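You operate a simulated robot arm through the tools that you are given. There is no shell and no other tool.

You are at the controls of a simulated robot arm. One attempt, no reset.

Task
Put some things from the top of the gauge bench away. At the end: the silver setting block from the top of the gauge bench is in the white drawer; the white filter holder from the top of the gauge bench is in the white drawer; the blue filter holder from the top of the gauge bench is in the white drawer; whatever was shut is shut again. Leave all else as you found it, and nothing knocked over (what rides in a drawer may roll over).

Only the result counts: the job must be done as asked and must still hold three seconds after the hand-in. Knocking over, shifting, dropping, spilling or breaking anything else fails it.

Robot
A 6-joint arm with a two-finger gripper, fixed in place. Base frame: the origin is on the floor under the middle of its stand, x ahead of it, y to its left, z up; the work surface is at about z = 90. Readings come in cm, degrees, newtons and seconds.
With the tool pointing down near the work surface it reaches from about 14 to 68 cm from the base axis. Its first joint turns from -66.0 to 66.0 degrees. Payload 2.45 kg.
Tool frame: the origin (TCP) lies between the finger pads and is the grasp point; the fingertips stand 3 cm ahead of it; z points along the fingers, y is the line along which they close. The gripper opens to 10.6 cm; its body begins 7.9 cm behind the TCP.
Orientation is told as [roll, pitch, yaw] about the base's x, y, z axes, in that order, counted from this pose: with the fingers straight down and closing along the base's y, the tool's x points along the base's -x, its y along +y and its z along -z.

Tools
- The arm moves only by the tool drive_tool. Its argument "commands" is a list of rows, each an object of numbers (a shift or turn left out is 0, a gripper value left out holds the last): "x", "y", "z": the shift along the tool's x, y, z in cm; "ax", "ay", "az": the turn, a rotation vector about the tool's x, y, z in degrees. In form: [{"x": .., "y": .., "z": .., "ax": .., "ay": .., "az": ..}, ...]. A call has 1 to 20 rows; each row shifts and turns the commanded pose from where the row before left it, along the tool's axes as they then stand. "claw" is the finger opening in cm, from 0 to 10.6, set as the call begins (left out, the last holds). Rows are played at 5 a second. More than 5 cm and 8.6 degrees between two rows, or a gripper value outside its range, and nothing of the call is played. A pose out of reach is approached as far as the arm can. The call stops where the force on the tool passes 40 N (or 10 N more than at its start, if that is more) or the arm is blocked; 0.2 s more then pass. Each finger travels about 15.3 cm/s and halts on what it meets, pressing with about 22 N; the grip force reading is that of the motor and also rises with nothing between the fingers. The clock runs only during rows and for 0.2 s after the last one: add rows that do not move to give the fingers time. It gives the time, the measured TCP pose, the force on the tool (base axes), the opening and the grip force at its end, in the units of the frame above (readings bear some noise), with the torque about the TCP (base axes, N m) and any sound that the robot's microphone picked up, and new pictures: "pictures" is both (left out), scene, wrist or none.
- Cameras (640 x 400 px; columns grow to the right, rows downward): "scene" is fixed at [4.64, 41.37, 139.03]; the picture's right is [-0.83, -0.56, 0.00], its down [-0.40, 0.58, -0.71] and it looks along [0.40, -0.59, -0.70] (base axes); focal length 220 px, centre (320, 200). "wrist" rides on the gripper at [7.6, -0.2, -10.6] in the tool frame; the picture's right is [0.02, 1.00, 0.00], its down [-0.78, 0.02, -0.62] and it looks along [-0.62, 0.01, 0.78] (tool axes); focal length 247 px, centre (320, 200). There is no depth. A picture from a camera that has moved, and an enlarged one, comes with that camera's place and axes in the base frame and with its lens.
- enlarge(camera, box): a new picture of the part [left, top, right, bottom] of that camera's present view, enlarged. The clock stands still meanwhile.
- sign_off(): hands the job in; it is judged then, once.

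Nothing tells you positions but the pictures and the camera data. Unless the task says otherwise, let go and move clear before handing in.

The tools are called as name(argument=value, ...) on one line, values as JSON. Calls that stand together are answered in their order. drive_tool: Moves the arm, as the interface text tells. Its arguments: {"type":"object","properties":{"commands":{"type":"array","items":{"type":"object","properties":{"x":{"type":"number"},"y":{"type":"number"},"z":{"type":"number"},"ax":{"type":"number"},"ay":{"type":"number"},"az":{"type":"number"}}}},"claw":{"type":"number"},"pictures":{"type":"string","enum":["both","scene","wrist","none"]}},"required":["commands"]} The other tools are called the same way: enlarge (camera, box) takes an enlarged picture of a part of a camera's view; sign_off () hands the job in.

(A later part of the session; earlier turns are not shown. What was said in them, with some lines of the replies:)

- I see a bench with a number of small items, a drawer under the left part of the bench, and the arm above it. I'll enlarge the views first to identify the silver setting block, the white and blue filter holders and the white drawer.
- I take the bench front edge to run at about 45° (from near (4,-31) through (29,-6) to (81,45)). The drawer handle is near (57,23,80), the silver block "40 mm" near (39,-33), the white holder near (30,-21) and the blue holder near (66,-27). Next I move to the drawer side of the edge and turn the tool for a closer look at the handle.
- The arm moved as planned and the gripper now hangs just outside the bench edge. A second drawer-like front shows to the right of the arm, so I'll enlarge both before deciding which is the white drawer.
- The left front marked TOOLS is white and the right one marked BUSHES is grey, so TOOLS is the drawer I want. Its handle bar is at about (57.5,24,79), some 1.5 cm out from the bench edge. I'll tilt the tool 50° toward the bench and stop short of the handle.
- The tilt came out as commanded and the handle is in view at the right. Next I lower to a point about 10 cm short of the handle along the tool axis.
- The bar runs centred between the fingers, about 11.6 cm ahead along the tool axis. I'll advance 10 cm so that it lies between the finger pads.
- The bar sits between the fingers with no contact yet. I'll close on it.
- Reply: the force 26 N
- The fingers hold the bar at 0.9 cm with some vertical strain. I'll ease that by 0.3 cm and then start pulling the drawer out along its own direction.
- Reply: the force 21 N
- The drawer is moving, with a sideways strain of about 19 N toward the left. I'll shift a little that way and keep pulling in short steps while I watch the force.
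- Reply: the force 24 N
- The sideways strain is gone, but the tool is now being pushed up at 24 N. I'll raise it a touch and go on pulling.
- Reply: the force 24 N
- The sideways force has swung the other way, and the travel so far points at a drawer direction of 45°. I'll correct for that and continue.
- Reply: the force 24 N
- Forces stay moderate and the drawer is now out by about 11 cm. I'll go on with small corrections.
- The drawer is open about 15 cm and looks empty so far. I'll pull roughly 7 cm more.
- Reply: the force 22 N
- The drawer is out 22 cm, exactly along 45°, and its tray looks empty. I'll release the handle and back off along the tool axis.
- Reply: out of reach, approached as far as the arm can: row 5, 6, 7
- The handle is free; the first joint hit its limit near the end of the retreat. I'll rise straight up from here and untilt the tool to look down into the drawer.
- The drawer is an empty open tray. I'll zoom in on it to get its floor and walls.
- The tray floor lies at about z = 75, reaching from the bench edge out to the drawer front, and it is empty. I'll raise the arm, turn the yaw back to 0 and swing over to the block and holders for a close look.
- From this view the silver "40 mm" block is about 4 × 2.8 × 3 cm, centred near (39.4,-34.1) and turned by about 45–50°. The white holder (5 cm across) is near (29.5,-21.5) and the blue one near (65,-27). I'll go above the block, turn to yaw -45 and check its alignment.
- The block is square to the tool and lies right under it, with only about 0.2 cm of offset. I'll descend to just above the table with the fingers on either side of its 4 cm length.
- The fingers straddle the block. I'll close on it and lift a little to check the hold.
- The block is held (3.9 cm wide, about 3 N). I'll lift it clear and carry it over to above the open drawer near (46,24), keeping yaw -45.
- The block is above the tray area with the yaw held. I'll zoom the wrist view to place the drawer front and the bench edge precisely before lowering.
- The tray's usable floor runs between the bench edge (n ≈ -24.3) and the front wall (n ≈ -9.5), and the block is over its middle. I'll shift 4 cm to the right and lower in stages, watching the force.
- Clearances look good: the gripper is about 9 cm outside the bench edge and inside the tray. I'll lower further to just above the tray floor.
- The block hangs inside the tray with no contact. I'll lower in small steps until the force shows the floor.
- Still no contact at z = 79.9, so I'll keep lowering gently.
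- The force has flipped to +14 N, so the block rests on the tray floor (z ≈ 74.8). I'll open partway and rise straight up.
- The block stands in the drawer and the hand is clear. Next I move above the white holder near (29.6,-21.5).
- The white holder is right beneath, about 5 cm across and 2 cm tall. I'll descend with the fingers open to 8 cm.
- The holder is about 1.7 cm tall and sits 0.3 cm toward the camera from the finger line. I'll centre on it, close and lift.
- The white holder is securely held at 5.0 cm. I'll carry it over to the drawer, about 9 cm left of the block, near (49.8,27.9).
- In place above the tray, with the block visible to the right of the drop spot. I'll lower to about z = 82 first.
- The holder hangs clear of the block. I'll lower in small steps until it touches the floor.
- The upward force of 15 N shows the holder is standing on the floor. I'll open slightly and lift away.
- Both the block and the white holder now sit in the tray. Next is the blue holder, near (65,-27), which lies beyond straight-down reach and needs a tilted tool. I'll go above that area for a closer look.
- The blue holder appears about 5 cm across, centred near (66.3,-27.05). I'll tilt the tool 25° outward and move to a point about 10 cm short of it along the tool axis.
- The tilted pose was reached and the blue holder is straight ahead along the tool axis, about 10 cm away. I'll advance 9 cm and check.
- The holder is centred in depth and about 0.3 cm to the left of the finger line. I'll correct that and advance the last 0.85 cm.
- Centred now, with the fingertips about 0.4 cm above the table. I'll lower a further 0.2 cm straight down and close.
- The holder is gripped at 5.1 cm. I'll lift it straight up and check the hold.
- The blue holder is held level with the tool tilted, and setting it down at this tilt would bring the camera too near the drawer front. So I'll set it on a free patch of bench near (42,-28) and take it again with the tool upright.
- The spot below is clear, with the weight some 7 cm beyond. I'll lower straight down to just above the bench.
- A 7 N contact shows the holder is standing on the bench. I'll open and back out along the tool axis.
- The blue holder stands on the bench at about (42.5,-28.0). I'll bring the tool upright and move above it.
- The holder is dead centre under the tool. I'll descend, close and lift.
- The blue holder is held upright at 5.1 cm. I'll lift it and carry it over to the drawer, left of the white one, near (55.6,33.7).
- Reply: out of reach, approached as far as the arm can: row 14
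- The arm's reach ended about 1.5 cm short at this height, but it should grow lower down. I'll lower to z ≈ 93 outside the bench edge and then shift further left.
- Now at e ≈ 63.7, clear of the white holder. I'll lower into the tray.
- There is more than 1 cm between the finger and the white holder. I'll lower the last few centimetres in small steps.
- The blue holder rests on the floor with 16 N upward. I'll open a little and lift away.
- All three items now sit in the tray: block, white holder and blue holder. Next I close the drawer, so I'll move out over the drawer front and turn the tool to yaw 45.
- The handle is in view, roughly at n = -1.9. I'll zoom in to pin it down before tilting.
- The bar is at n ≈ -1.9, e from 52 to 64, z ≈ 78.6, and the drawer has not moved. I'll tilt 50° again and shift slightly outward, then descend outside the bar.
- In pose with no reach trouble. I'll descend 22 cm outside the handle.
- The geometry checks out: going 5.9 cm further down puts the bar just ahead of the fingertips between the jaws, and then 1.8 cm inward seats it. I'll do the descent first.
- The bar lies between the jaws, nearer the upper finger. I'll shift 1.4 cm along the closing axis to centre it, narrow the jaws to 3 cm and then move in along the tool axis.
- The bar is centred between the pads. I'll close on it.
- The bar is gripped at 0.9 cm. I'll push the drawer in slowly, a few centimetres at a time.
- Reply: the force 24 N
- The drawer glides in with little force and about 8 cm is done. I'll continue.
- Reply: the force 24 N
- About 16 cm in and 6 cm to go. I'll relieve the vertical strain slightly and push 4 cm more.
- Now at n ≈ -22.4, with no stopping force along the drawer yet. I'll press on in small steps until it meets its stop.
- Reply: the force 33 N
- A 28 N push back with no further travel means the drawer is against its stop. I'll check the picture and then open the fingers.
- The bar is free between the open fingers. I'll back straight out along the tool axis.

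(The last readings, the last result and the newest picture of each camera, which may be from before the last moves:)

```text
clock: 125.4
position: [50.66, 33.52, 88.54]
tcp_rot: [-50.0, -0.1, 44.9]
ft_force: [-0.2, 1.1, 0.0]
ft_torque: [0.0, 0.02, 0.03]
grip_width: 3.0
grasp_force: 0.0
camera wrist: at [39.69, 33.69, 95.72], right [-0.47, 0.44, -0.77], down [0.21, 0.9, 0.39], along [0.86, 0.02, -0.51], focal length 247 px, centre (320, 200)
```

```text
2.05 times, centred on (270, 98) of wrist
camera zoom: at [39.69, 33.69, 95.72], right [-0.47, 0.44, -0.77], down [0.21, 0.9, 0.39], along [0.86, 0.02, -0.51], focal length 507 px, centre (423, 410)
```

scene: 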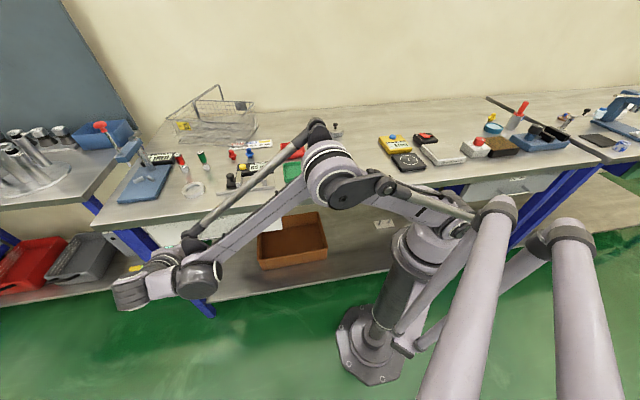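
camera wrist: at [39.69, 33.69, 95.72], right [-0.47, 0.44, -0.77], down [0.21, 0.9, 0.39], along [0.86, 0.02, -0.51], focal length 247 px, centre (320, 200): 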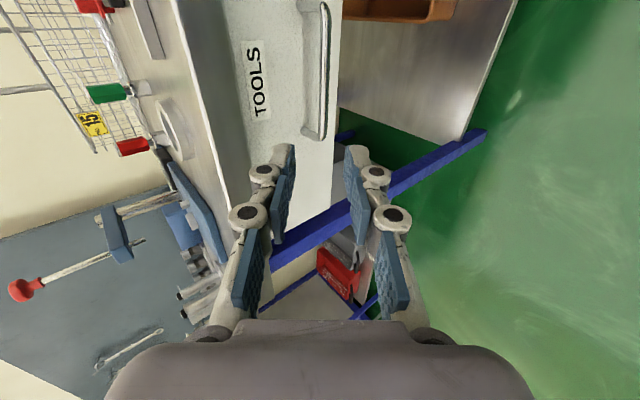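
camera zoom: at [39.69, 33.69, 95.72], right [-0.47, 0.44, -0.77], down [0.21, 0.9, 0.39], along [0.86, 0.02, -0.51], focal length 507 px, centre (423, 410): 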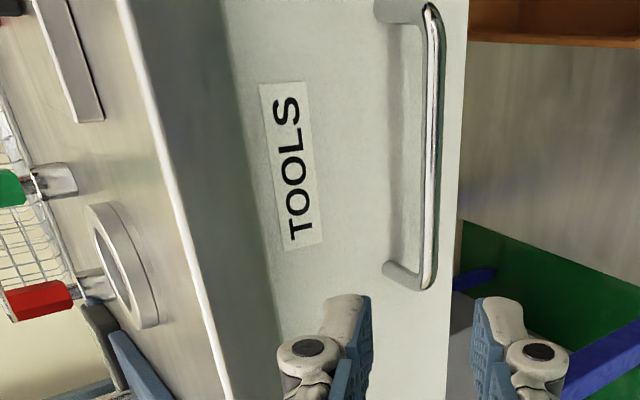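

The handle is clear and the drawer looks shut. I'll rise, bring the tool upright and return near the starting pose to compare with the first picture.

drive_tool(commands=[{"y": -3.37, "z": -2.83}, {"y": -3.37, "z": -2.83}, {"y": -3.37, "z": -2.83}, {"y": -3.37, "z": -2.83}, {"y": -3.37, "z": -2.83}, {}, {"ax": -7.14}, {"ax": -7.14}, {"ax": -7.14}, {"ax": -7.14}, {"ax": -7.14}, {"ax": -7.14}, {"ax": -7.16}, {}], pictures="none")

drive_tool(commands=[{"z": -1, "az": 7.5}, {"z": -1, "az": 7.5}, {"z": -1, "az": 7.5}, {"z": -1, "az": 7.5}, {"z": -1, "az": 7.5}, {"z": -1, "az": 7.5}, {"x": 2.1, "y": -4.1}, {"x": 2.1, "y": -4.1}, {"x": 2.1, "y": -4.1}, {"x": 2.1, "y": -4.1}, {"x": 2.1, "y": -4.1}, {"x": 2.1, "y": -4.1}, {}])

enlarge(camera="scene", box=[80, 180, 340, 320])

enlarge(camera="scene", box=[80, 90, 280, 215])

enlarge(camera="scene", box=[260, 100, 460, 225])

```text
clock: 128.4
position: [50.51, 33.37, 110.55]
tcp_rot: [0.1, -0.1, 45.0]
ft_force: [0.7, 0.5, -0.5]
ft_torque: [0.01, -0.04, 0.02]
grip_width: 2.96
grasp_force: 0.0
```

```text
clock: 131.2
position: [35.53, 7.32, 114.46]
tcp_rot: [0.2, 0.0, 0.0]
ft_force: [0.9, -0.5, 0.5]
ft_torque: [-0.01, 0.0, 0.0]
grip_width: 2.99
grasp_force: 0.1
out of reach, approached as far as the arm can: row 4, 5
camera wrist: at [27.97, 6.99, 125.28], right [-0.02, 1.0, 0.0], down [0.78, 0.02, 0.62], along [0.62, 0.01, -0.78], focal length 247 px, centre (320, 200)
```

scene: 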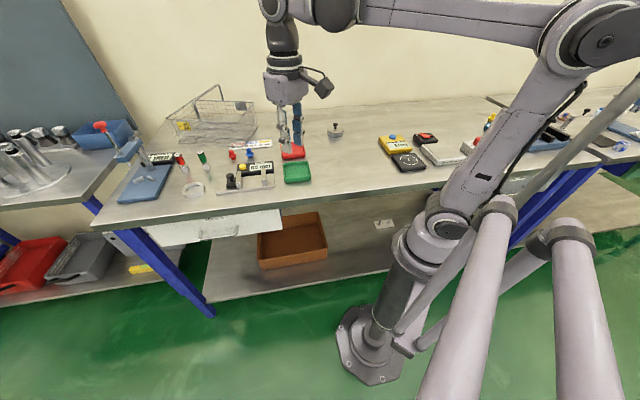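
wrist: 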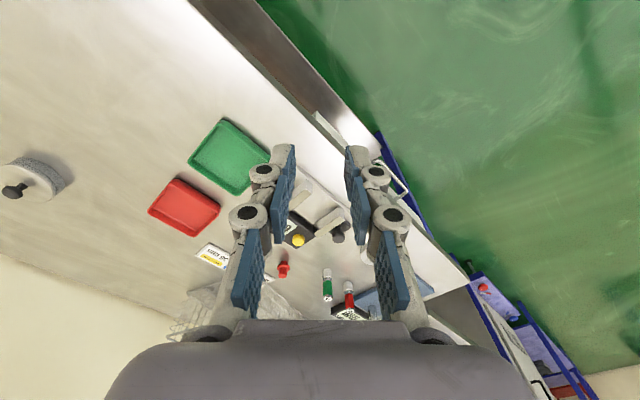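

```text
2.46 times, centred on (210, 250) of scene
camera zoom: at [4.64, 41.37, 139.03], right [-0.83, -0.56, 0.0], down [-0.4, 0.58, -0.71], along [0.4, -0.59, -0.7], focal length 541 px, centre (591, 77)
```

zoom: 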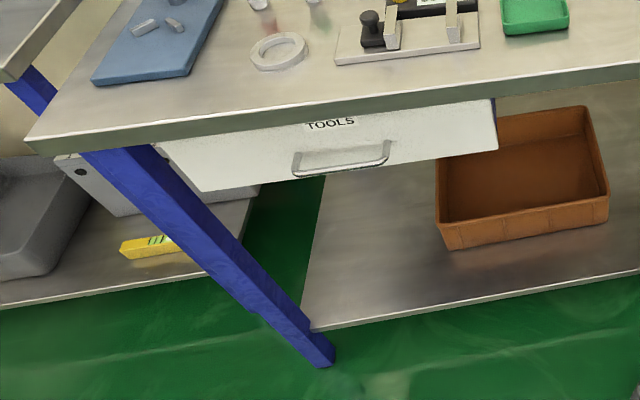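

```text
3.20 times, centred on (180, 152) of scene
camera zoom: at [4.64, 41.37, 139.03], right [-0.83, -0.56, 0.0], down [-0.4, 0.58, -0.71], along [0.4, -0.59, -0.7], focal length 703 px, centre (768, 352)
```

zoom: 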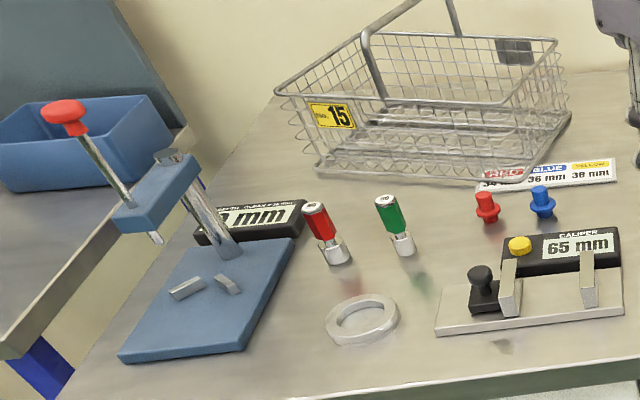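

```text
3.20 times, centred on (360, 162) of scene
camera zoom: at [4.64, 41.37, 139.03], right [-0.83, -0.56, 0.0], down [-0.4, 0.58, -0.71], along [0.4, -0.59, -0.7], focal length 703 px, centre (192, 320)
```

zoom: 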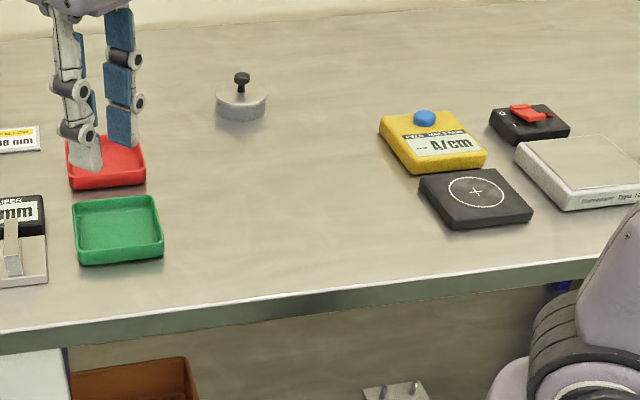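

The drawer front and handle now lie just where they did in the first picture, so it is shut with the three items inside. The rest of the bench looks unchanged, and the hand is empty and well clear, so I'll hand the job in.

sign_off()

```text
The job is handed in.
```

The silver setting block, the white filter holder and the blue filter holder are in the white drawer (the one marked TOOLS). The drawer is shut again and the job is handed in.

- **Drawer:** I pulled it open about 22 cm by its handle and set each item down on the tray floor. Then I pushed it back until it met its stop. In the final picture its front and handle are where they were at the start.
- **Blue holder:** It was too far away to pick up with the tool pointing straight down. I picked it up with the tool tilted, set it on a clear patch of the bench, and took it again upright before putting it in the drawer.
- **Everything else:** Nothing else on the bench looks moved or knocked over in the final picture. The arm ended empty and well above the bench.
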